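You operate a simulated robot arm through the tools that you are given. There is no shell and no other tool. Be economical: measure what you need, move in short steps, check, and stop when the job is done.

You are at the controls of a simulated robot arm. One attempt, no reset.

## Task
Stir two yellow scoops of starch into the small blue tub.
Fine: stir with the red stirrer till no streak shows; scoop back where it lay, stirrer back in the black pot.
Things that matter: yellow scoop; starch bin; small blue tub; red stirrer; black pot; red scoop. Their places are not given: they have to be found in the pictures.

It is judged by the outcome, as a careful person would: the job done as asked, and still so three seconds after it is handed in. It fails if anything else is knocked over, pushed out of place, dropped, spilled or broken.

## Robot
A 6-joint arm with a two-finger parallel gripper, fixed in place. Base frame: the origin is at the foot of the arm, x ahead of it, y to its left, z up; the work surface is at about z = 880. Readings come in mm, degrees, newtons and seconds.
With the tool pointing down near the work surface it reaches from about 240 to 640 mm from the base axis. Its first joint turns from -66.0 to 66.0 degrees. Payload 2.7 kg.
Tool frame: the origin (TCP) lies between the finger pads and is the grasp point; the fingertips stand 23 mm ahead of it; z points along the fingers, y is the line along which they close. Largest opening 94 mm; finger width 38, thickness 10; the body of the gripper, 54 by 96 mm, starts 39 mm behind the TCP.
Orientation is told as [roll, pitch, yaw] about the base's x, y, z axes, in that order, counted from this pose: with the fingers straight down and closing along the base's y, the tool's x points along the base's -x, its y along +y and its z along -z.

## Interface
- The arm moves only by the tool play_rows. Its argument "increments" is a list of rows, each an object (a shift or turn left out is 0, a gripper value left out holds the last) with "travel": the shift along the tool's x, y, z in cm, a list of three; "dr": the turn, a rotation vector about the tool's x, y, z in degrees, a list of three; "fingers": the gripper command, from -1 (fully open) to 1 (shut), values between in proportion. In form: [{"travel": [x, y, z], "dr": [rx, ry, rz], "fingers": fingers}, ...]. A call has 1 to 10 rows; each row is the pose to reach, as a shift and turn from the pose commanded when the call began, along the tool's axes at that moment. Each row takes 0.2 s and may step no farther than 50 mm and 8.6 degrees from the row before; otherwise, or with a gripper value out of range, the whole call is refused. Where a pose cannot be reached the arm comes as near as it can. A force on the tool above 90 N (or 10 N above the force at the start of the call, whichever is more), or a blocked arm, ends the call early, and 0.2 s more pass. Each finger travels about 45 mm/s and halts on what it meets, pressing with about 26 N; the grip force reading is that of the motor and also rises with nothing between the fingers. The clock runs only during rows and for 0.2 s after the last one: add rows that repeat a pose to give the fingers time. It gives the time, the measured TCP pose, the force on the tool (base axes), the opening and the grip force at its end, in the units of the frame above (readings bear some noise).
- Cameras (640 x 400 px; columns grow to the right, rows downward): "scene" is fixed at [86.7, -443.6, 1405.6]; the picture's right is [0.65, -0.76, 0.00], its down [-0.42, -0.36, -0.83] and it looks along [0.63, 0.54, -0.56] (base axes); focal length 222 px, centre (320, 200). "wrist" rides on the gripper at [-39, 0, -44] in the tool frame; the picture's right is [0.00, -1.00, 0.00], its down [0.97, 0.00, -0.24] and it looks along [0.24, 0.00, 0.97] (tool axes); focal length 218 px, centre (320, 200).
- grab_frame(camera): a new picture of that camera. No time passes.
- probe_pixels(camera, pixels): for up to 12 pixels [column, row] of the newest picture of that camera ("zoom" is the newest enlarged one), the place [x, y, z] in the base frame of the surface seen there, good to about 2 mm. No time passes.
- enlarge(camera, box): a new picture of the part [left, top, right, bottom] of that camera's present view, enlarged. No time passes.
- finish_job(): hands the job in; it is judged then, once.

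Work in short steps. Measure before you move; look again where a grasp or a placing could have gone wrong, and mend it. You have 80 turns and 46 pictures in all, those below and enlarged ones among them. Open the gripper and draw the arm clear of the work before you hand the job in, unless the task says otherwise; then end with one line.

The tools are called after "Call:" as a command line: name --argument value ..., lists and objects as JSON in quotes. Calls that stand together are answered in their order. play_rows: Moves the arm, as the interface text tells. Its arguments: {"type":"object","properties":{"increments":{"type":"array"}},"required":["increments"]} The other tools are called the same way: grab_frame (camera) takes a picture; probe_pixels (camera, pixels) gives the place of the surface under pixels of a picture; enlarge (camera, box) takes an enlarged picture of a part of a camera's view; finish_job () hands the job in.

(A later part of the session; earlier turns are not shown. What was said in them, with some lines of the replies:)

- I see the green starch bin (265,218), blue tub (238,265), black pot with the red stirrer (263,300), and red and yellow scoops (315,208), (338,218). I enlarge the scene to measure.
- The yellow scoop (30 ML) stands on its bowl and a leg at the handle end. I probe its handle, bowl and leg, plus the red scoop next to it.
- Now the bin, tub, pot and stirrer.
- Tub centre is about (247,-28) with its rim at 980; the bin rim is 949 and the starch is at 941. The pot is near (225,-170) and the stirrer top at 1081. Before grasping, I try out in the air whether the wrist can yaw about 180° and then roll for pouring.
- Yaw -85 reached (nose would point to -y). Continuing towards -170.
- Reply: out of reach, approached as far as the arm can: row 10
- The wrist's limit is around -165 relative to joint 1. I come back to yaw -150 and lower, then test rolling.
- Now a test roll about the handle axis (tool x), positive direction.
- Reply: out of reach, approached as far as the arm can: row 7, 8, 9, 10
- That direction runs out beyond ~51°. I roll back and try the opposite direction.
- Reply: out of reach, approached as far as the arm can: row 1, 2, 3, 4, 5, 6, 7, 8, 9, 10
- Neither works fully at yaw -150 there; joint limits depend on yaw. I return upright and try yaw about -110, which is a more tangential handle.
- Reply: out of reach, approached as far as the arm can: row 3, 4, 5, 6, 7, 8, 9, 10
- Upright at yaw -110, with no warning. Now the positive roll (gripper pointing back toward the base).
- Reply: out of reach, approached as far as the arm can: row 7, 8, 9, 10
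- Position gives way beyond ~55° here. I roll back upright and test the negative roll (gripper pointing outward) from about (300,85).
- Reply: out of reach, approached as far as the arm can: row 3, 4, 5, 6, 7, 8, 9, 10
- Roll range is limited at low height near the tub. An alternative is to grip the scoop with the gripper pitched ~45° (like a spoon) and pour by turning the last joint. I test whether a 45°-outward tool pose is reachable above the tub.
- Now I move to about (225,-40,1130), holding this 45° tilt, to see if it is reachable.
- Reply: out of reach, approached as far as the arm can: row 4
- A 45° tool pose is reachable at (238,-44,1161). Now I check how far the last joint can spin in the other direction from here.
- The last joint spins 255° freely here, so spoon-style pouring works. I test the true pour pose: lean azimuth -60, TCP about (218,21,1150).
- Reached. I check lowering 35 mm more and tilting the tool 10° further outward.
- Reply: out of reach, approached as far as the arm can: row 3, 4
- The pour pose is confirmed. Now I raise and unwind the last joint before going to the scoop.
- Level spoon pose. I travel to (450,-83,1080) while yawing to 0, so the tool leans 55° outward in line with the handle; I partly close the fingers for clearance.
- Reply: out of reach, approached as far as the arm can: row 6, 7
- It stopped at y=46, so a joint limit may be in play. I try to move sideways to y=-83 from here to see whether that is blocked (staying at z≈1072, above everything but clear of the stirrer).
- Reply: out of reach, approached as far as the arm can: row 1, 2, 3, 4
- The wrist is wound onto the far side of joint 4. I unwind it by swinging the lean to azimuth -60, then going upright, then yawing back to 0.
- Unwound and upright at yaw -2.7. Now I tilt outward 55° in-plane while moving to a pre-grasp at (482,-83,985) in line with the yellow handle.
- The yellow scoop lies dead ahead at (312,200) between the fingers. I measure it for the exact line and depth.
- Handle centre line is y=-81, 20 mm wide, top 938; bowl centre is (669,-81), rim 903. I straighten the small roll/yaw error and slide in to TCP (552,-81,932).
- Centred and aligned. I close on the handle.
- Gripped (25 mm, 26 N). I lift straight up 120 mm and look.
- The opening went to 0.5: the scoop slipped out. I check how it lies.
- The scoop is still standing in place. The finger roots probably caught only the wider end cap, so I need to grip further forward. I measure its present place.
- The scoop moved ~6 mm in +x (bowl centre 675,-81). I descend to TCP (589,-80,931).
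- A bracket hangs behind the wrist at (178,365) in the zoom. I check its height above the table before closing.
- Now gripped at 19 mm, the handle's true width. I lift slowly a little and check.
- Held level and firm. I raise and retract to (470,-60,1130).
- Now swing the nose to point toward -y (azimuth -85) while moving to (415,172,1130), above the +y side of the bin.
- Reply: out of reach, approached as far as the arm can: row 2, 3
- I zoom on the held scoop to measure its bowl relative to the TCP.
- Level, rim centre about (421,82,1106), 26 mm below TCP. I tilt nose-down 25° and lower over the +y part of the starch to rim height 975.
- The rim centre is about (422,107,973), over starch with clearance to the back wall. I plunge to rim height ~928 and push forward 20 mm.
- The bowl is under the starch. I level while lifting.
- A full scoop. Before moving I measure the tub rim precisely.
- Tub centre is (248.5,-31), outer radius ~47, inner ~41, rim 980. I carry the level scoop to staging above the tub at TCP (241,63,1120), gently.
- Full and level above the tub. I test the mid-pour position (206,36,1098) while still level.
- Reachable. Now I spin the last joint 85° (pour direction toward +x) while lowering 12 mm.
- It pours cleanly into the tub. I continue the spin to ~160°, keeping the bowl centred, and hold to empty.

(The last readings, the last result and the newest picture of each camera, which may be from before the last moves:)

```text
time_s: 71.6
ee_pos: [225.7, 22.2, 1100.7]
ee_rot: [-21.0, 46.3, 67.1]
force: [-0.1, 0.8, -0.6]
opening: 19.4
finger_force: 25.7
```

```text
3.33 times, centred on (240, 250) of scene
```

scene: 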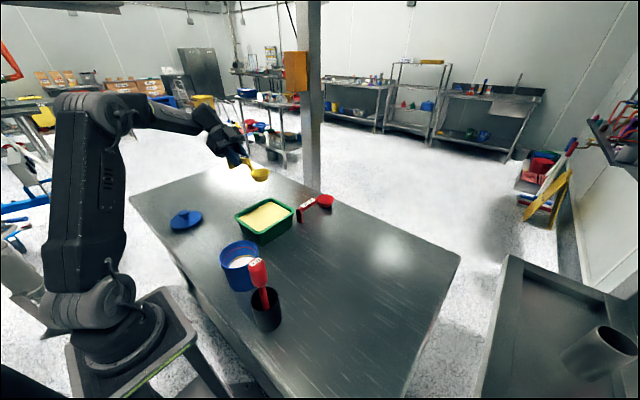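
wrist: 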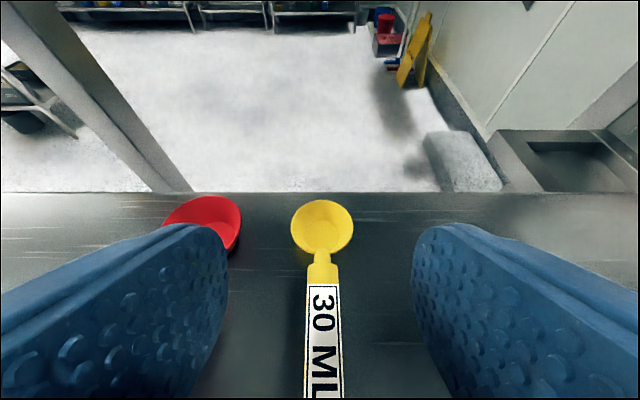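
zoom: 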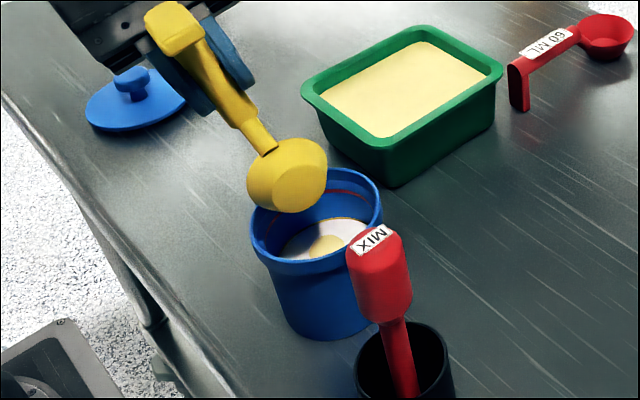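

Emptied. I reverse the spin over the tub to level.

Call:
play_rows --increments '[{"travel": [-0.2, 0.3, 0], "dr": [0, 0, 8.5]}, {"travel": [-0.3, 0.6, -0.1], "dr": [0, 0, 17]}, {"travel": [-0.5, 0.8, -0.1], "dr": [0, 0, 25.5]}, {"travel": [-0.6, 1.1, -0.2], "dr": [0, 0, 34]}, {"travel": [-0.8, 1.4, -0.2], "dr": [0, 0, 42.5]}, {"travel": [-0.9, 1.7, -0.3], "dr": [0, 0, 51]}, {"travel": [-1.1, 2.0, -0.3], "dr": [0, 0, 59.5]}, {"travel": [-1.3, 2.3, -0.4], "dr": [0, 0, 68]}, {"travel": [-1.4, 2.5, -0.4], "dr": [0, 0, 76]}]'

Call:
play_rows --increments '[{"dr": [0, 0, 8.5]}, {"dr": [0, 0, 17]}, {"dr": [0, 0, 25.5]}, {"dr": [0, 0, 34]}, {"dr": [0, 0, 42.5]}, {"dr": [0, 0, 51]}, {"dr": [0, 0, 59.5]}, {"dr": [0, 0, 68]}, {"dr": [0, 0, 76.5]}, {"dr": [0, 0, 85]}]'

Call:
enlarge --camera "scene" --box '[180, 180, 300, 300]'

```text
time_s: 73.6
ee_pos: [206.6, 38.1, 1085.1]
ee_rot: [-49.8, -3.9, 1.7]
force: [-0.5, -0.4, -1.3]
opening: 19.0
finger_force: 26.0
```

```text
time_s: 75.8
ee_pos: [208.2, 36.2, 1085.9]
ee_rot: [0.2, -50.0, -85.2]
force: [-0.3, 0.5, 0.0]
opening: 19.4
finger_force: 25.8
```

```text
3.33 times, centred on (240, 240) of scene
```

zoom: 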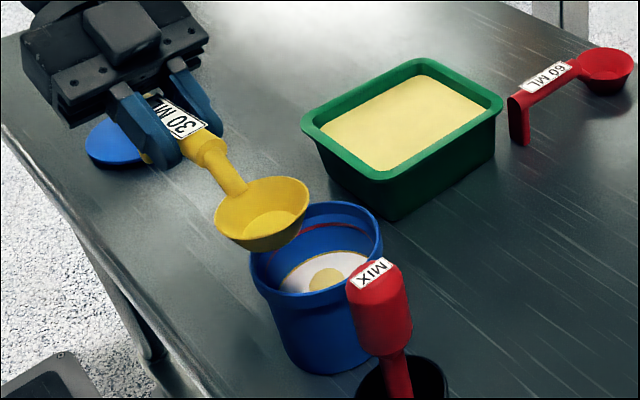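

The scoop is empty and a starch mound shows in the tub. I go back for the second scoop: first level travel, then tilt above the starch.

Call:
play_rows --increments '[{"travel": [1.2, 3.0, -1.2]}, {"travel": [3.0, 7.0, -2.2]}, {"travel": [5.0, 11.0, -3.5]}, {"travel": [7.0, 15.3, -5.0]}, {"travel": [8.8, 19.3, -6.3]}, {"travel": [10, 21.9, -7.1]}]'

Call:
play_rows --increments '[{"travel": [0.4, 0.05, 0.3], "dr": [0, 6.2, 0]}, {"travel": [0.7, 0.1, 0.6], "dr": [0, 12.5, 0]}, {"travel": [1.1, 0.15, 0.9], "dr": [0, 18.7, 0]}, {"travel": [1.5, 0.17, 1.16], "dr": [0, 25, 0]}]'

```text
time_s: 77.2
ee_pos: [415.6, 174.8, 1053.9]
ee_rot: [0.0, -50.0, -84.9]
force: [0.1, 0.4, -0.9]
opening: 19.1
finger_force: 26.0
```

```text
time_s: 78.2
ee_pos: [416.4, 176.6, 1036.9]
ee_rot: [0.0, -24.8, -84.9]
force: [0.1, 0.8, -0.8]
opening: 18.8
finger_force: 25.9
```

Same pose as before the first plunge (within 2 mm). I repeat the plunge, push, then level and lift.

Call:
play_rows --increments '[{"travel": [0.4, 0, 2.2]}, {"travel": [0.8, 0, 3.35]}, {"travel": [1.25, 0, 4.65]}, {"travel": [0.85, 0, 4.8]}, {"travel": [0.5, 0, 4.95]}, {"travel": [0.05, 0, 4.95]}]'

Call:
play_rows --increments '[{"travel": [0.36, 0, -0.15], "dr": [0, -4, 0]}, {"travel": [0.72, 0, -0.31], "dr": [0, -8, 0]}, {"travel": [1.0, 0, -0.43], "dr": [0, -12, 0]}, {"travel": [1.31, 0, -0.55], "dr": [0, -16, 0]}, {"travel": [1.5, 0, -0.65], "dr": [0, -20, 0]}, {"travel": [1.74, 0, -0.74], "dr": [0, -24, 0]}, {"travel": [1.2, 0, -1.8], "dr": [0, -25, 0]}, {"travel": [0.58, 0, -3.34], "dr": [0, -25, 0]}, {"travel": [-0.2, 0, -5.0], "dr": [0, -25, 0]}, {"travel": [-0.89, 0, -6.5], "dr": [0, -25, 0]}]'

Call:
enlarge --camera "scene" --box '[205, 155, 325, 235]'

```text
time_s: 79.6
ee_pos: [418.0, 154.7, 991.3]
ee_rot: [-0.1, -25.0, -84.9]
force: [-0.1, 0.0, -1.1]
opening: 19.2
finger_force: 25.8
```

```text
time_s: 81.8
ee_pos: [415.9, 174.0, 1054.6]
ee_rot: [0.1, -49.9, -84.9]
force: [-0.4, -0.8, 0.0]
opening: 19.3
finger_force: 26.0
```

```text
5.00 times, centred on (265, 195) of scene
```

zoom: 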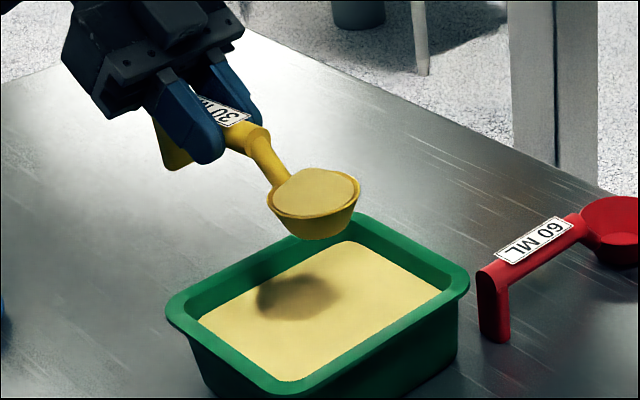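

Second full scoop. I carry it by the same route to staging and on to the pour position.

Call:
play_rows --increments '[{"travel": [-2, -0.5, -1.4]}, {"travel": [-4, -2, -2.4]}, {"travel": [-5.5, -4.5, -2]}, {"travel": [-6.8, -7.5, -1]}, {"travel": [-8, -10.5, 0.2]}, {"travel": [-9.2, -13.5, 1.4]}, {"travel": [-10.2, -16.2, 2.3]}, {"travel": [-10.8, -17.8, 2.8]}, {"travel": [-11, -18.4, 3.1]}]'

Call:
play_rows --increments '[{"travel": [0.05, -0.9, 0.8]}, {"travel": [0.1, -1.9, 1.6]}, {"travel": [0.15, -2.8, 2.4]}, {"travel": [0.2, -3.7, 3.2]}]'

```text
time_s: 83.8
ee_pos: [239.8, 65.2, 1118.9]
ee_rot: [0.1, -49.8, -85.0]
force: [-0.1, 0.2, -0.3]
opening: 19.1
finger_force: 26.3
```

```text
time_s: 84.8
ee_pos: [205.6, 38.0, 1095.5]
ee_rot: [0.0, -50.0, -85.0]
force: [0.3, -0.3, -0.6]
opening: 19.4
finger_force: 26.2
```

At (206,38,1096), the same as last time. I pour the same way.

Call:
play_rows --increments '[{"travel": [0.2, 0, 0.2], "dr": [0, 0, -8.5]}, {"travel": [0.5, 0, 0.4], "dr": [0, 0, -17]}, {"travel": [0.7, 0, 0.6], "dr": [0, 0, -25.5]}, {"travel": [0.92, 0, 0.77], "dr": [0, 0, -34]}, {"travel": [0.92, 0, 0.77], "dr": [0, 0, -42.5]}, {"travel": [0.92, 0, 0.77], "dr": [0, 0, -51]}, {"travel": [0.92, 0, 0.77], "dr": [0, 0, -59.5]}, {"travel": [0.92, 0, 0.77], "dr": [0, 0, -68]}, {"travel": [0.92, 0, 0.77], "dr": [0, 0, -76.5]}, {"travel": [0.92, 0, 0.77], "dr": [0, 0, -85]}]'

Call:
play_rows --increments '[{"travel": [-0.2, -0.2, 0.05], "dr": [0, 0, -8.5]}, {"travel": [-0.4, -0.4, 0.1], "dr": [0, 0, -17]}, {"travel": [-0.7, -0.6, 0.15], "dr": [0, 0, -25.5]}, {"travel": [-0.9, -0.9, 0.2], "dr": [0, 0, -34]}, {"travel": [-1.1, -1.1, 0.2], "dr": [0, 0, -42.5]}, {"travel": [-1.4, -1.3, 0.3], "dr": [0, 0, -51]}, {"travel": [-1.6, -1.5, 0.3], "dr": [0, 0, -59.5]}, {"travel": [-1.9, -1.8, 0.35], "dr": [0, 0, -68]}, {"travel": [-2.1, -2, 0.4], "dr": [0, 0, -76]}, {"travel": [-2.1, -2, 0.4], "dr": [0, 0, -76]}]'

Call:
play_rows --increments '[{"travel": [-0.2, 0.3, 0], "dr": [0, 0, 8.5]}, {"travel": [-0.3, 0.6, -0.1], "dr": [0, 0, 17]}, {"travel": [-0.5, 0.8, -0.1], "dr": [0, 0, 25.5]}, {"travel": [-0.6, 1.1, -0.2], "dr": [0, 0, 34]}, {"travel": [-0.8, 1.4, -0.2], "dr": [0, 0, 42.5]}, {"travel": [-0.9, 1.7, -0.3], "dr": [0, 0, 51]}, {"travel": [-1.1, 2.0, -0.3], "dr": [0, 0, 59.5]}, {"travel": [-1.3, 2.3, -0.4], "dr": [0, 0, 68]}, {"travel": [-1.4, 2.5, -0.4], "dr": [0, 0, 76]}]'

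Call:
play_rows --increments '[{"dr": [0, 0, 8.5]}, {"dr": [0, 0, 17]}, {"dr": [0, 0, 25.5]}, {"dr": [0, 0, 34]}, {"dr": [0, 0, 42.5]}, {"dr": [0, 0, 51]}, {"dr": [0, 0, 59.5]}, {"dr": [0, 0, 68]}, {"dr": [0, 0, 76.5]}, {"dr": [0, 0, 85]}]'

Call:
enlarge --camera "scene" --box '[180, 180, 300, 300]'

```text
time_s: 87.0
ee_pos: [207.2, 37.1, 1082.7]
ee_rot: [-49.8, -3.7, 2.0]
force: [-0.5, 0.2, -0.4]
opening: 19.2
finger_force: 26.1
```

```text
time_s: 89.2
ee_pos: [226.8, 22.5, 1098.7]
ee_rot: [-21.0, 46.3, 67.0]
force: [-0.6, -0.7, -0.7]
opening: 19.1
finger_force: 26.1
```

```text
time_s: 91.2
ee_pos: [207.6, 36.6, 1084.0]
ee_rot: [-49.8, -3.9, 1.7]
force: [0.2, 0.3, -1.0]
opening: 19.3
finger_force: 26.3
```

```text
time_s: 93.4
ee_pos: [206.2, 37.5, 1083.2]
ee_rot: [0.2, -49.9, -85.1]
force: [0.0, 0.3, -0.9]
opening: 19.2
finger_force: 26.0
```

```text
3.33 times, centred on (240, 240) of scene
```

zoom: 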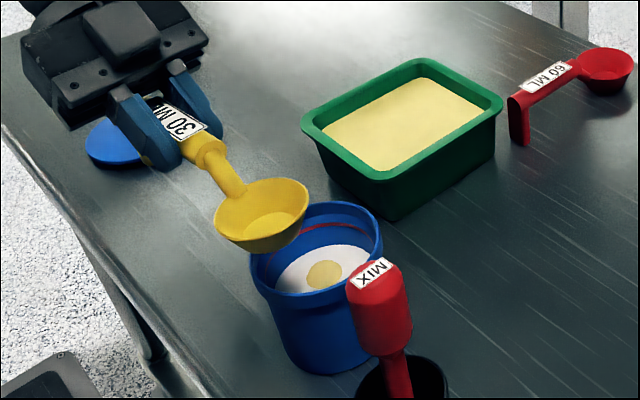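

Both scoops are in the tub; the scoop is empty. I return the scoop by the reverse route: travel out, then swing the nose back to +x.

Call:
play_rows --increments '[{"travel": [0.0, 3.0, -2.5]}, {"travel": [0.5, 7.0, -4.5]}, {"travel": [1.5, 11.0, -6.5]}, {"travel": [2.3, 15.3, -8.5]}, {"travel": [3.2, 19.3, -10.5]}, {"travel": [3.8, 21.9, -11.8]}]'

Call:
play_rows --increments '[{"travel": [-1.5, 0.3, 1.8], "dr": [-6.5, 0, -5.5]}, {"travel": [-3, 0.7, 3.6], "dr": [-13, 0, -10.9]}, {"travel": [-4.5, 1, 5.4], "dr": [-19.5, 0, -16.4]}, {"travel": [-6.1, 1.3, 7.2], "dr": [-26, 0, -21.9]}, {"travel": [-7.6, 1.7, 9.0], "dr": [-32.6, 0, -27.4]}, {"travel": [-9.1, 2, 10.8], "dr": [-39.1, 0, -32.8]}, {"travel": [-10.6, 2.3, 12.6], "dr": [-45.6, 0, -38.3]}, {"travel": [-12.1, 2.7, 14.4], "dr": [-52.1, 0, -43.8]}, {"travel": [-13.6, 3, 16.2], "dr": [-58.6, 0, -49.2]}, {"travel": [-15.2, 3.4, 18.1], "dr": [-65.1, 0, -54.7]}]'

```text
time_s: 94.8
ee_pos: [416.1, 170.3, 1130.3]
ee_rot: [-0.1, -49.8, -84.9]
force: [-1.1, 0.1, -0.8]
opening: 18.9
finger_force: 26.1
```

```text
time_s: 97.0
ee_pos: [467.1, -60.0, 1131.7]
ee_rot: [-0.5, -49.6, -2.9]
force: [0.0, -0.4, -0.7]
opening: 19.2
finger_force: 25.9
out of reach, approached as far as the arm can: row 10
```

Joint 4 is wrapped again at the end. As before I unwind with the empty scoop at this height: azimuth -60, upright, yaw 0, lean again.

Call:
play_rows --increments '[{"dr": [6.2, 0, 5.3]}, {"dr": [12.4, 0, 10.5]}, {"dr": [18.6, 0, 15.8]}, {"dr": [24.8, 0, 21.1]}, {"dr": [31, 0, 26.4]}, {"dr": [37.2, 0, 31.6]}, {"dr": [43.4, 0, 36.9]}]'

Call:
play_rows --increments '[{"dr": [0, 8.3, 0]}, {"dr": [0, 16.6, 0]}, {"dr": [0, 24.9, 0]}, {"dr": [0, 33.2, 0]}, {"dr": [0, 41.5, 0]}, {"dr": [0, 49.7, 0]}]'

Call:
play_rows --increments '[{"dr": [0, 0, -8.5]}, {"dr": [0, 0, -17]}, {"dr": [0, 0, -25.5]}, {"dr": [0, 0, -34]}, {"dr": [0, 0, -42.5]}, {"dr": [0, 0, -51]}, {"dr": [0, 0, -59.8]}]'

```text
time_s: 98.6
ee_pos: [466.9, -59.3, 1131.3]
ee_rot: [-0.4, -49.8, -59.9]
force: [0.7, -0.4, -0.4]
opening: 19.1
finger_force: 26.2
```

```text
time_s: 100.0
ee_pos: [466.7, -58.6, 1131.8]
ee_rot: [-0.2, 0.1, -59.9]
force: [-0.1, -0.1, 0.2]
opening: 19.1
finger_force: 25.9
```

```text
refused: row 7 steps farther than a row can; nothing moved
```

The last row step was too large; I send it again with an extra row, then lean to 50°.

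Call:
play_rows --increments '[{"dr": [0, 0, -7.5]}, {"dr": [0, 0, -15]}, {"dr": [0, 0, -22.5]}, {"dr": [0, 0, -30]}, {"dr": [0, 0, -37.5]}, {"dr": [0, 0, -45]}, {"dr": [0, 0, -52.5]}, {"dr": [0, 0, -59.9]}]'

Call:
play_rows --increments '[{"dr": [0, -8.3, 0]}, {"travel": [0, -0.5, 0], "dr": [0, -16.6, 0]}, {"travel": [0, -1, 0], "dr": [0, -24.9, 0]}, {"travel": [0, -1.5, 0], "dr": [0, -33.2, 0]}, {"travel": [0, -2, 0], "dr": [0, -41.5, 0]}, {"travel": [0, -2.2, 0], "dr": [0, -50.1, 0]}]'

```text
time_s: 101.8
ee_pos: [467.0, -59.4, 1130.0]
ee_rot: [-0.2, 0.1, 0.0]
force: [0.6, 0.4, -0.2]
opening: 19.2
finger_force: 25.8
```

```text
time_s: 103.2
ee_pos: [467.2, -81.9, 1129.6]
ee_rot: [-0.2, -50.0, 0.0]
force: [-0.5, 0.3, -1.2]
opening: 19.2
finger_force: 25.9
```

Now over to above the scoop's place, TCP (583,-81,985).

Call:
play_rows --increments '[{"travel": [0.0, 0, 4.0]}, {"travel": [0.5, 0, 8.0]}, {"travel": [1.5, 0.05, 12]}, {"travel": [2.6, 0.1, 15.5]}, {"travel": [3.65, 0.1, 18.2]}]'

Call:
enlarge --camera "scene" --box '[285, 170, 375, 235]'

```text
time_s: 104.4
ee_pos: [582.1, -80.1, 988.0]
ee_rot: [-0.3, -50.0, 0.1]
force: [-0.6, 1.1, -0.1]
opening: 19.4
finger_force: 26.0
```

```text
6.15 times, centred on (330, 202) of scene
```

zoom: 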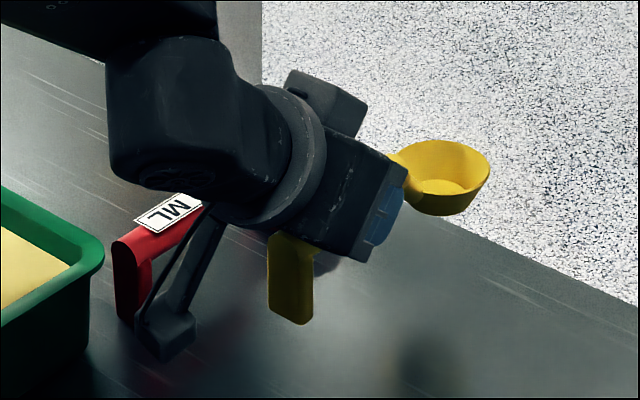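

Call:
probe_pixels --camera "zoom" --pixels '[[405, 170], [488, 165], [440, 142], [420, 147], [478, 185], [445, 214], [290, 318], [268, 310]]'

```text
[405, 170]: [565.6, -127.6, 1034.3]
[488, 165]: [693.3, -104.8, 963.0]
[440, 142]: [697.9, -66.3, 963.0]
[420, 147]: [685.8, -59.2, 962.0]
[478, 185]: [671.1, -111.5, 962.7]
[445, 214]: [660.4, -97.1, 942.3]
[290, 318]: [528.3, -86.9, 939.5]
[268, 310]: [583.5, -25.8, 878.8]
```

The bowl centre is now about 92 mm ahead of the TCP (slight slip), so I shift 5.5 mm back and lower to z≈933.

Call:
play_rows --increments '[{"travel": [1.3, -0.07, 0.6]}, {"travel": [2.4, -0.07, 1.5]}, {"travel": [3.4, -0.07, 2.3]}, {"travel": [4.2, -0.07, 2.9]}, {"travel": [4.55, -0.07, 3.15]}]'

Call:
enlarge --camera "scene" --box '[285, 180, 375, 245]'

```text
time_s: 105.6
ee_pos: [577.5, -80.5, 932.3]
ee_rot: [-0.4, -50.2, 0.2]
force: [-2.5, 0.8, 8.0]
opening: 19.1
finger_force: 26.5
```

```text
6.15 times, centred on (330, 212) of scene
```

zoom: 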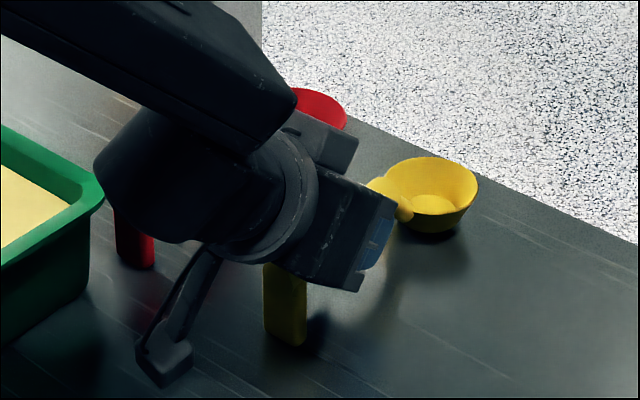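

It touches down (8 N), and the position matches the original picture. I open the fingers.

Call:
play_rows --increments '[{"fingers": 0.4}, {"fingers": 0.2}, {"fingers": 0}, {"fingers": -0.3}, {"fingers": -0.3}, {"fingers": -0.3}]'

Call:
play_rows --increments '[{"travel": [-0.8, 0, -0.65]}, {"travel": [-2.3, 0, -2.0]}, {"travel": [-4.6, 0, -3.9]}, {"travel": [-7.7, 0, -6.4]}]'

Call:
enlarge --camera "scene" --box '[285, 180, 375, 245]'

```text
time_s: 107.0
ee_pos: [578.1, -81.4, 931.1]
ee_rot: [-0.3, -50.0, 0.2]
force: [2.3, -0.8, 11.8]
opening: 61.1
finger_force: 0.2
```

```text
time_s: 108.0
ee_pos: [577.6, -79.5, 1033.2]
ee_rot: [-0.4, -49.8, 0.1]
force: [-0.8, 0.3, 0.6]
opening: 61.1
finger_force: 0.0
```

```text
6.15 times, centred on (330, 212) of scene
```

zoom: 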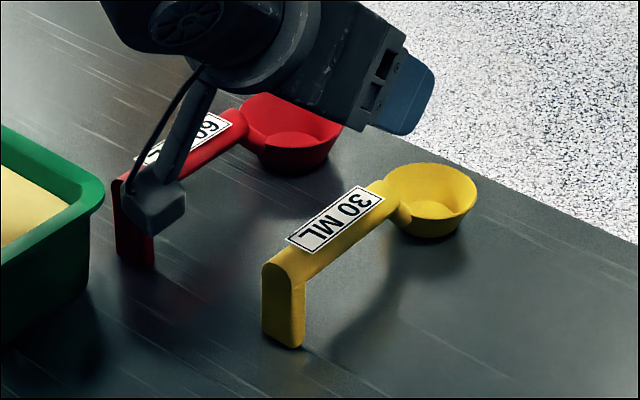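

The scoop stands as in the first picture. Next, I go upright and retreat high to (430,-120,1180).

Call:
play_rows --increments '[{"travel": [-0.5, -0.5, -3.5], "dr": [0, 8.3, 0]}, {"travel": [-0.8, -1, -7], "dr": [0, 16.6, 0]}, {"travel": [-1.1, -2, -10.5], "dr": [0, 24.9, 0]}, {"travel": [-1.4, -3, -14], "dr": [0, 33.2, 0]}, {"travel": [-1.6, -3.5, -17.5], "dr": [0, 41.5, 0]}, {"travel": [-1.8, -4, -20.7], "dr": [0, 49.8, 0]}]'

Call:
play_rows --increments '[{"travel": [4, -1, 0]}, {"travel": [8, -2, 0]}, {"travel": [12, -3, 0]}, {"travel": [16, -4, 0]}, {"travel": [18, -5, 0]}]'

Call:
grab_frame --camera "wrist"

```text
time_s: 109.4
ee_pos: [430.9, -121.6, 1177.9]
ee_rot: [-0.2, 0.0, -0.1]
force: [0.0, 0.1, -0.4]
opening: 61.1
finger_force: 0.2
```

```text
time_s: 110.6
ee_pos: [249.7, -172.1, 1177.2]
ee_rot: [-0.1, -0.1, 0.0]
force: [-0.2, 0.2, -0.5]
opening: 61.2
finger_force: 0.1
```

```text
14 pictures are left
```

wrist: 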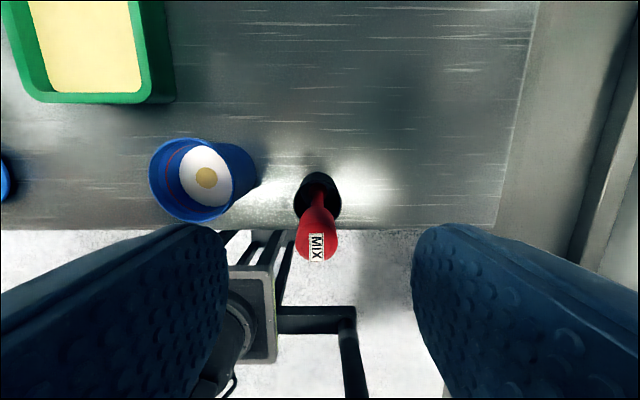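

The stirrer is straight below at (316,240). I measure its top, sides, shaft and the pot rim.

Call:
probe_pixels --camera "wrist" --pixels '[[317, 246], [317, 259], [298, 243], [336, 243], [317, 234], [318, 195], [316, 212], [295, 200], [341, 200], [318, 173], [206, 178], [190, 180]]'

```text
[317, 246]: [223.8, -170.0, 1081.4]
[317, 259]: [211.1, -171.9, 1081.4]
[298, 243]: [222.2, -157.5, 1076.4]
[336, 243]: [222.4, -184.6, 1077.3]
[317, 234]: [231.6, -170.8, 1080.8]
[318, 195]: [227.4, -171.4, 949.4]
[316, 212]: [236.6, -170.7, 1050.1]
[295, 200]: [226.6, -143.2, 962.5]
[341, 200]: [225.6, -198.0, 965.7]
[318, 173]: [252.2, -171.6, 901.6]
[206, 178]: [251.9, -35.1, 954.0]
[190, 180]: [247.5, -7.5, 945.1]
```

Handle centre is (222.5,-171), 28 mm wide, top 1081, vertical. I descend to TCP z 1058 around it and close.

Call:
play_rows --increments '[{"travel": [2.7, 0.1, 0.5]}, {"travel": [2.7, 0.1, 4]}, {"travel": [2.7, 0.1, 7.5]}, {"travel": [2.7, 0.1, 10]}, {"travel": [2.7, 0.1, 11.9]}, {"travel": [2.7, 0.1, 11.9]}]'

Call:
play_rows --increments '[{"fingers": 0.1}, {"fingers": 0.4}, {"fingers": 1}, {"fingers": 1}, {"fingers": 1}, {"fingers": 1}]'

Call:
enlarge --camera "scene" --box '[190, 200, 310, 340]'

```text
time_s: 112.0
ee_pos: [225.2, -169.6, 1058.6]
ee_rot: [-0.2, 0.0, -0.1]
force: [-0.3, -1.0, -0.5]
opening: 61.3
finger_force: 0.0
```

```text
time_s: 113.4
ee_pos: [223.9, -168.7, 1059.0]
ee_rot: [-0.1, -0.1, -0.1]
force: [-0.6, -0.7, 1.1]
opening: 31.1
finger_force: 26.1
```

```text
2.86 times, centred on (250, 270) of scene
```

zoom: 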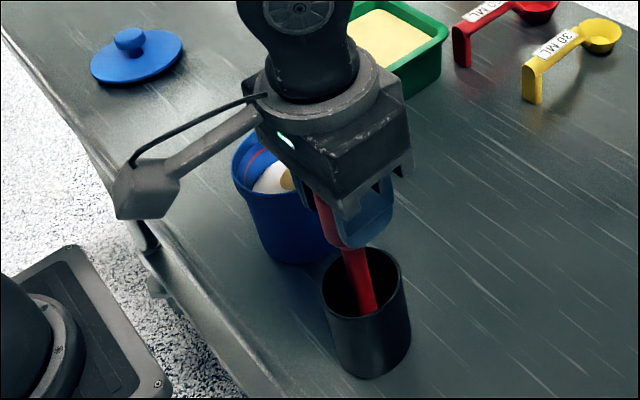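

Gripped at 31 mm. I lift slowly, straight up 130 mm, and check.

Call:
play_rows --increments '[{"travel": [0, 0, -0.5]}, {"travel": [0, 0, -1.5]}, {"travel": [0, 0, -3.5]}, {"travel": [0, 0, -6]}, {"travel": [0, 0, -9]}, {"travel": [0, 0, -12]}, {"travel": [0, 0, -13.5]}]'

Call:
enlarge --camera "scene" --box '[190, 180, 310, 340]'

```text
time_s: 115.0
ee_pos: [223.6, -169.4, 1192.9]
ee_rot: [-0.2, -0.2, -0.1]
force: [0.0, 0.0, -0.7]
opening: 31.1
finger_force: 25.5
```

```text
2.50 times, centred on (250, 260) of scene
```

zoom: 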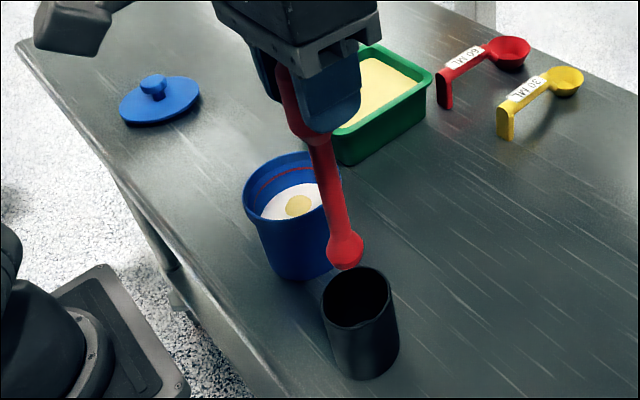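

The stirrer hangs free, with a knob at its end (345,250). I measure the knob and shaft.

Call:
probe_pixels --camera "zoom" --pixels '[[346, 268], [328, 250], [363, 247], [344, 250], [325, 165], [335, 205], [360, 268], [325, 300], [398, 295], [355, 270]]'

```text
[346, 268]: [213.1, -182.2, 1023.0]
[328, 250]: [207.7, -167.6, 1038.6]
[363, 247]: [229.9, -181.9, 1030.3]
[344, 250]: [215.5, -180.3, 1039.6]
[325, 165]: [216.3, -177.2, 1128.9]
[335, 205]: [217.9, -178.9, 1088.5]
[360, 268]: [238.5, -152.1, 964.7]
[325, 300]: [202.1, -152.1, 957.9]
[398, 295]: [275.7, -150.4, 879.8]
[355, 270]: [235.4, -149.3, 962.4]
```

Knob bottom is 175 mm below the TCP and hangs vertical. I move over the tub centre at this height, then lower into it to knob bottom ~900.

Call:
play_rows --increments '[{"travel": [-0.5, 2.5, 0]}, {"travel": [-1.1, 5.5, 0]}, {"travel": [-1.7, 9, 0]}, {"travel": [-2.3, 12, 0]}, {"travel": [-2.7, 14, 0]}, {"travel": [-2.7, 14, 0]}]'

Call:
enlarge --camera "scene" --box '[190, 200, 310, 320]'

```text
time_s: 116.4
ee_pos: [248.5, -28.6, 1193.3]
ee_rot: [-0.3, -0.1, -0.1]
force: [0.3, -0.4, -1.1]
opening: 31.1
finger_force: 25.9
```

```text
3.33 times, centred on (250, 260) of scene
```

zoom: 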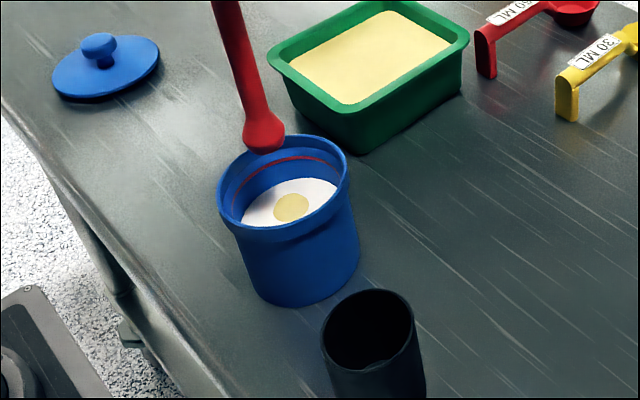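

Above the tub centre. I lower 117 mm slowly.

Call:
play_rows --increments '[{"travel": [0, 0, 3]}, {"travel": [0, 0, 5.5]}, {"travel": [0, 0, 7.5]}, {"travel": [0, 0, 9]}, {"travel": [0, 0, 10.2]}, {"travel": [0, 0, 11.2]}, {"travel": [0, 0, 11.7]}]'

```text
time_s: 118.0
ee_pos: [250.8, -29.6, 1076.3]
ee_rot: [-0.3, -0.1, -0.1]
force: [1.2, 0.4, -1.0]
opening: 31.3
finger_force: 25.6
```

In at the centre without contact. First stir circle, radius 14 mm.

Call:
play_rows --increments '[{"travel": [1.4, 0, 0]}, {"travel": [1.07, 0.9, 0]}, {"travel": [0.24, 1.38, 0]}, {"travel": [-0.7, 1.21, 0]}, {"travel": [-1.32, 0.48, 0]}, {"travel": [-1.32, -0.48, 0]}, {"travel": [-0.7, -1.21, 0]}, {"travel": [0.24, -1.38, 0]}, {"travel": [1.07, -0.9, 0]}, {"travel": [1.4, 0, 0]}]'

Call:
play_rows --increments '[{"travel": [-0.26, 1.03, 0]}, {"travel": [-1.12, 1.58, 0]}, {"travel": [-2.2, 1.39, 0]}, {"travel": [-2.9, 0.55, 0]}, {"travel": [-2.9, -0.55, 0]}, {"travel": [-2.2, -1.39, 0]}, {"travel": [-1.12, -1.58, 0]}, {"travel": [-0.17, -1.03, 0]}, {"travel": [0.2, 0, 0]}]'

Call:
enlarge --camera "scene" --box '[200, 220, 290, 310]'

```text
time_s: 120.2
ee_pos: [237.5, -29.9, 1076.8]
ee_rot: [-0.2, -0.1, -0.1]
force: [0.8, -0.5, 0.5]
opening: 31.1
finger_force: 26.0
```

```text
time_s: 122.2
ee_pos: [235.5, -30.0, 1076.8]
ee_rot: [-0.2, -0.1, -0.1]
force: [0.1, 0.3, -0.4]
opening: 31.2
finger_force: 26.0
```

```text
4.44 times, centred on (245, 265) of scene
```

zoom: 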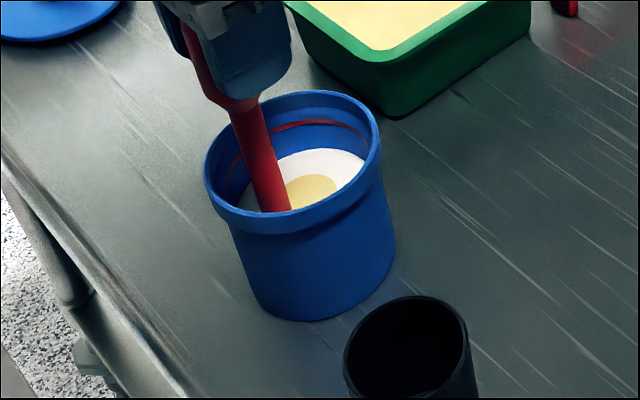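

The yellow patch is still visible; it needs more stirring. Several faster circles (radius 16 mm, two turns per call).

Call:
play_rows --increments '[{"travel": [-1.11, 1.52, 0]}, {"travel": [-2.89, 0.94, 0]}, {"travel": [-2.89, -0.94, 0]}, {"travel": [-1.11, -1.52, 0]}, {"travel": [0, 0, 0]}, {"travel": [-1.11, 1.52, 0]}, {"travel": [-2.89, 0.94, 0]}, {"travel": [-2.89, -0.94, 0]}, {"travel": [-1.11, -1.52, 0]}, {"travel": [0, 0, 0]}]'

Call:
play_rows --increments '[{"travel": [-1.11, 1.52, 0]}, {"travel": [-2.89, 0.94, 0]}, {"travel": [-2.89, -0.94, 0]}, {"travel": [-1.11, -1.52, 0]}, {"travel": [0, 0, 0]}, {"travel": [-1.11, 1.52, 0]}, {"travel": [-2.89, 0.94, 0]}, {"travel": [-2.89, -0.94, 0]}, {"travel": [-1.11, -1.52, 0]}, {"travel": [0, 0, 0]}]'

Call:
play_rows --increments '[{"travel": [-1.11, 1.52, 0]}, {"travel": [-2.89, 0.94, 0]}, {"travel": [-2.89, -0.94, 0]}, {"travel": [-1.11, -1.52, 0]}, {"travel": [0, 0, 0]}, {"travel": [-1.11, 1.52, 0]}, {"travel": [-2.89, 0.94, 0]}, {"travel": [-2.89, -0.94, 0]}, {"travel": [-1.11, -1.52, 0]}, {"travel": [0, 0, 0]}]'

Call:
enlarge --camera "scene" --box '[200, 220, 290, 310]'

```text
time_s: 124.4
ee_pos: [233.2, -29.0, 1077.6]
ee_rot: [-0.2, -0.1, -0.1]
force: [0.4, 1.5, -1.5]
opening: 31.2
finger_force: 25.7
```

```text
time_s: 126.6
ee_pos: [233.6, -30.2, 1074.4]
ee_rot: [-0.2, -0.2, -0.1]
force: [-1.2, -0.2, -0.4]
opening: 31.4
finger_force: 26.4
```

```text
time_s: 128.8
ee_pos: [236.5, -29.9, 1074.7]
ee_rot: [-0.2, -0.2, -0.1]
force: [-0.5, -0.3, -0.3]
opening: 31.2
finger_force: 26.0
```

```text
4.44 times, centred on (245, 265) of scene
```

zoom: 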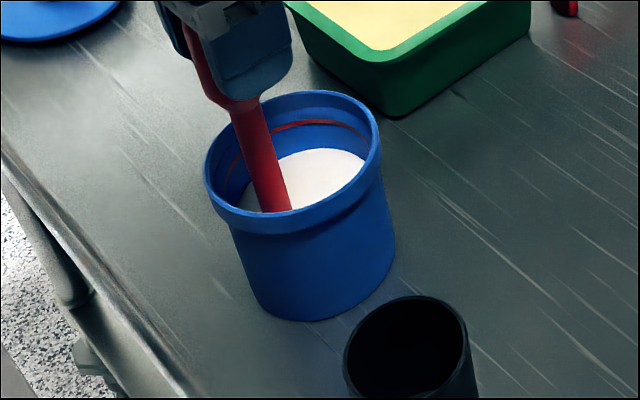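

No streak now. One more double turn for good measure, ending at the centre, then lift slowly above the rim.

Call:
play_rows --increments '[{"travel": [-1.11, 1.52, 0]}, {"travel": [-2.89, 0.94, 0]}, {"travel": [-2.89, -0.94, 0]}, {"travel": [-1.11, -1.52, 0]}, {"travel": [0, 0, 0]}, {"travel": [-1.11, 1.52, 0]}, {"travel": [-2.89, 0.94, 0]}, {"travel": [-2.89, -0.94, 0]}, {"travel": [-1.6, -0.3, 0]}, {"travel": [-1.6, 0, 0]}]'

Call:
play_rows --increments '[{"travel": [0, 0, -1.5]}, {"travel": [0, 0, -3]}, {"travel": [0, 0, -4.5]}, {"travel": [0, 0, -6.5]}, {"travel": [0, 0, -8.5]}, {"travel": [0, 0, -10.5]}, {"travel": [0, 0, -12]}, {"travel": [0, 0, -12]}, {"travel": [0, 0, -12]}]'

Call:
enlarge --camera "scene" --box '[200, 200, 300, 320]'

```text
time_s: 131.0
ee_pos: [250.9, -29.4, 1076.6]
ee_rot: [-0.1, -0.1, -0.1]
force: [-0.2, 0.6, -1.2]
opening: 31.2
finger_force: 25.3
```

```text
time_s: 133.0
ee_pos: [252.7, -30.8, 1195.7]
ee_rot: [-0.2, -0.1, -0.2]
force: [0.1, -0.1, -1.2]
opening: 31.0
finger_force: 25.9
```

```text
3.33 times, centred on (250, 260) of scene
```

zoom: 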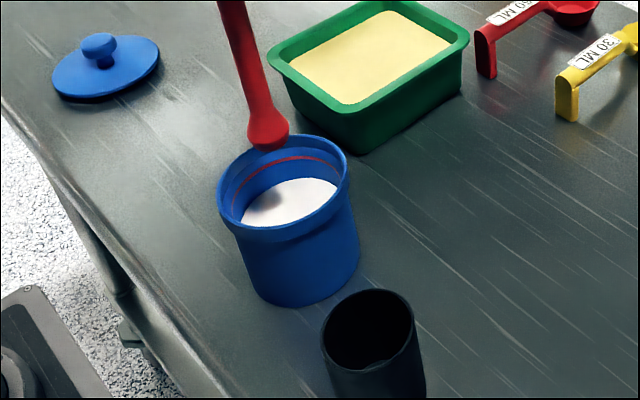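

The tub is evenly white. I carry the stirrer back over the pot.

Call:
play_rows --increments '[{"travel": [0.5, -2.5, 0]}, {"travel": [1.1, -5.5, 0]}, {"travel": [1.7, -9, 0]}, {"travel": [2.3, -12, 0]}, {"travel": [2.7, -14, 0]}, {"travel": [2.7, -14, 0]}]'

Call:
enlarge --camera "scene" --box '[190, 200, 310, 340]'

```text
time_s: 134.4
ee_pos: [223.0, -170.6, 1196.1]
ee_rot: [-0.2, -0.1, -0.1]
force: [-0.1, -0.2, -1.0]
opening: 31.1
finger_force: 26.4
```

```text
2.86 times, centred on (250, 270) of scene
```

zoom: 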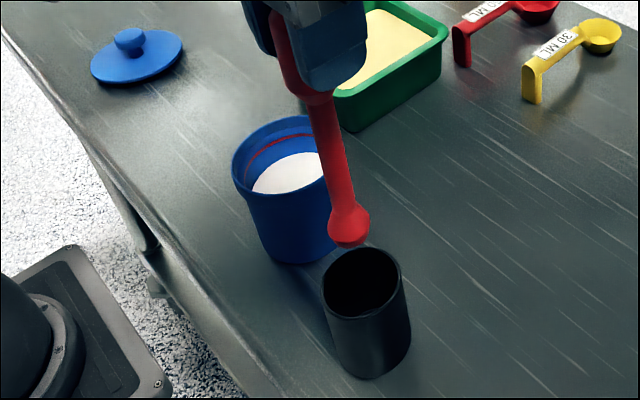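

Same place as when it was lifted out. I lower it 136 mm into the pot, then open gently.

Call:
play_rows --increments '[{"travel": [0, 0, 3]}, {"travel": [0, 0, 6]}, {"travel": [0, 0, 9]}, {"travel": [0, 0, 11]}, {"travel": [0, 0, 12.5]}, {"travel": [0, 0, 13.3]}, {"travel": [0, 0, 13.6]}, {"travel": [0, 0, 13.6]}]'

Call:
play_rows --increments '[{"fingers": 0.35}, {"fingers": 0.25}, {"fingers": 0.1}, {"fingers": -0.1}, {"fingers": -0.3}, {"fingers": -0.3}, {"fingers": -0.3}]'

Call:
enlarge --camera "scene" --box '[190, 200, 310, 340]'

```text
time_s: 136.2
ee_pos: [223.4, -169.8, 1061.1]
ee_rot: [-0.1, -0.1, -0.1]
force: [-0.5, -0.5, -1.6]
opening: 31.1
finger_force: 26.1
```

```text
time_s: 137.8
ee_pos: [224.2, -170.2, 1061.0]
ee_rot: [-0.2, -0.1, 0.0]
force: [-0.1, 0.0, -0.6]
opening: 61.1
finger_force: 0.1
```

```text
2.86 times, centred on (250, 270) of scene
```

zoom: 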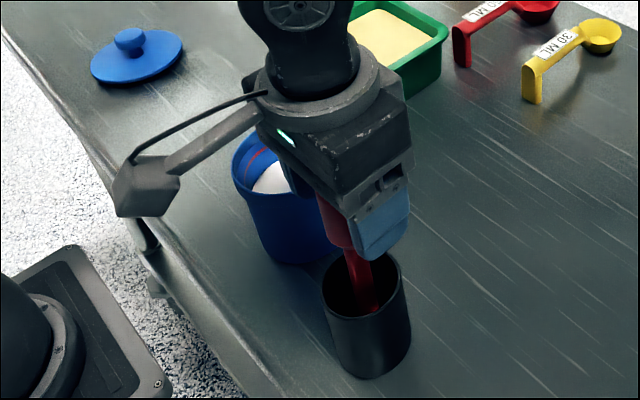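

The stirrer stands in the pot. I rise straight up and draw back, then take a final look.

Call:
play_rows --increments '[{"travel": [0, 0, -1.5]}, {"travel": [0, 0, -4.5]}, {"travel": [0, 0, -8.5]}, {"travel": [0, 0, -13]}, {"travel": [-3, 0, -17], "fingers": -1}, {"travel": [-7, 0, -20], "fingers": -1}, {"travel": [-10, 0, -22], "fingers": -1}]'

Call:
grab_frame --camera "scene"

Call:
enlarge --camera "scene" --box '[160, 180, 370, 340]'

```text
time_s: 139.4
ee_pos: [324.2, -168.9, 1281.0]
ee_rot: [-0.1, -0.1, -0.2]
force: [-0.8, 0.0, 0.2]
opening: 94.1
finger_force: 0.0
```

```text
5 pictures are left
```

scene: 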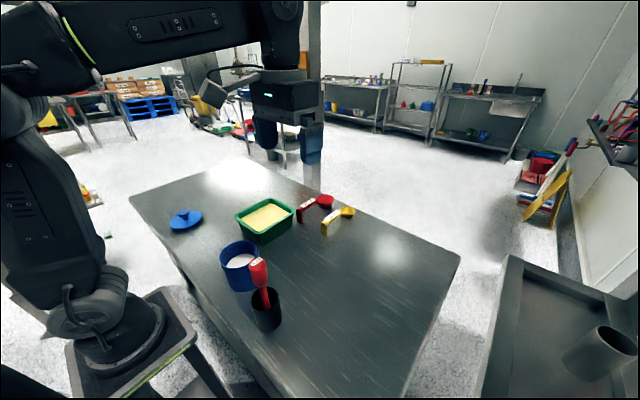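

```text
2.50 times, centred on (265, 260) of scene
```

zoom: 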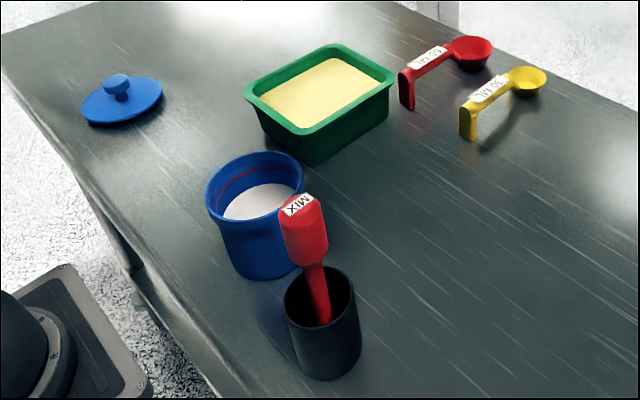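

The picture matches the starting layout: tub mixed with no streak, scoop where it lay, stirrer in the pot, nothing spilled. I hand the job in.

Call:
finish_job

```text
The job is handed in.
```

I stirred two yellow scoops of starch into the small blue tub until no streak showed, put the scoop back where it lay and stood the red stirrer in the black pot. My first grip on the scoop slipped and nudged it about 6 mm; I allowed for that when I put it back.
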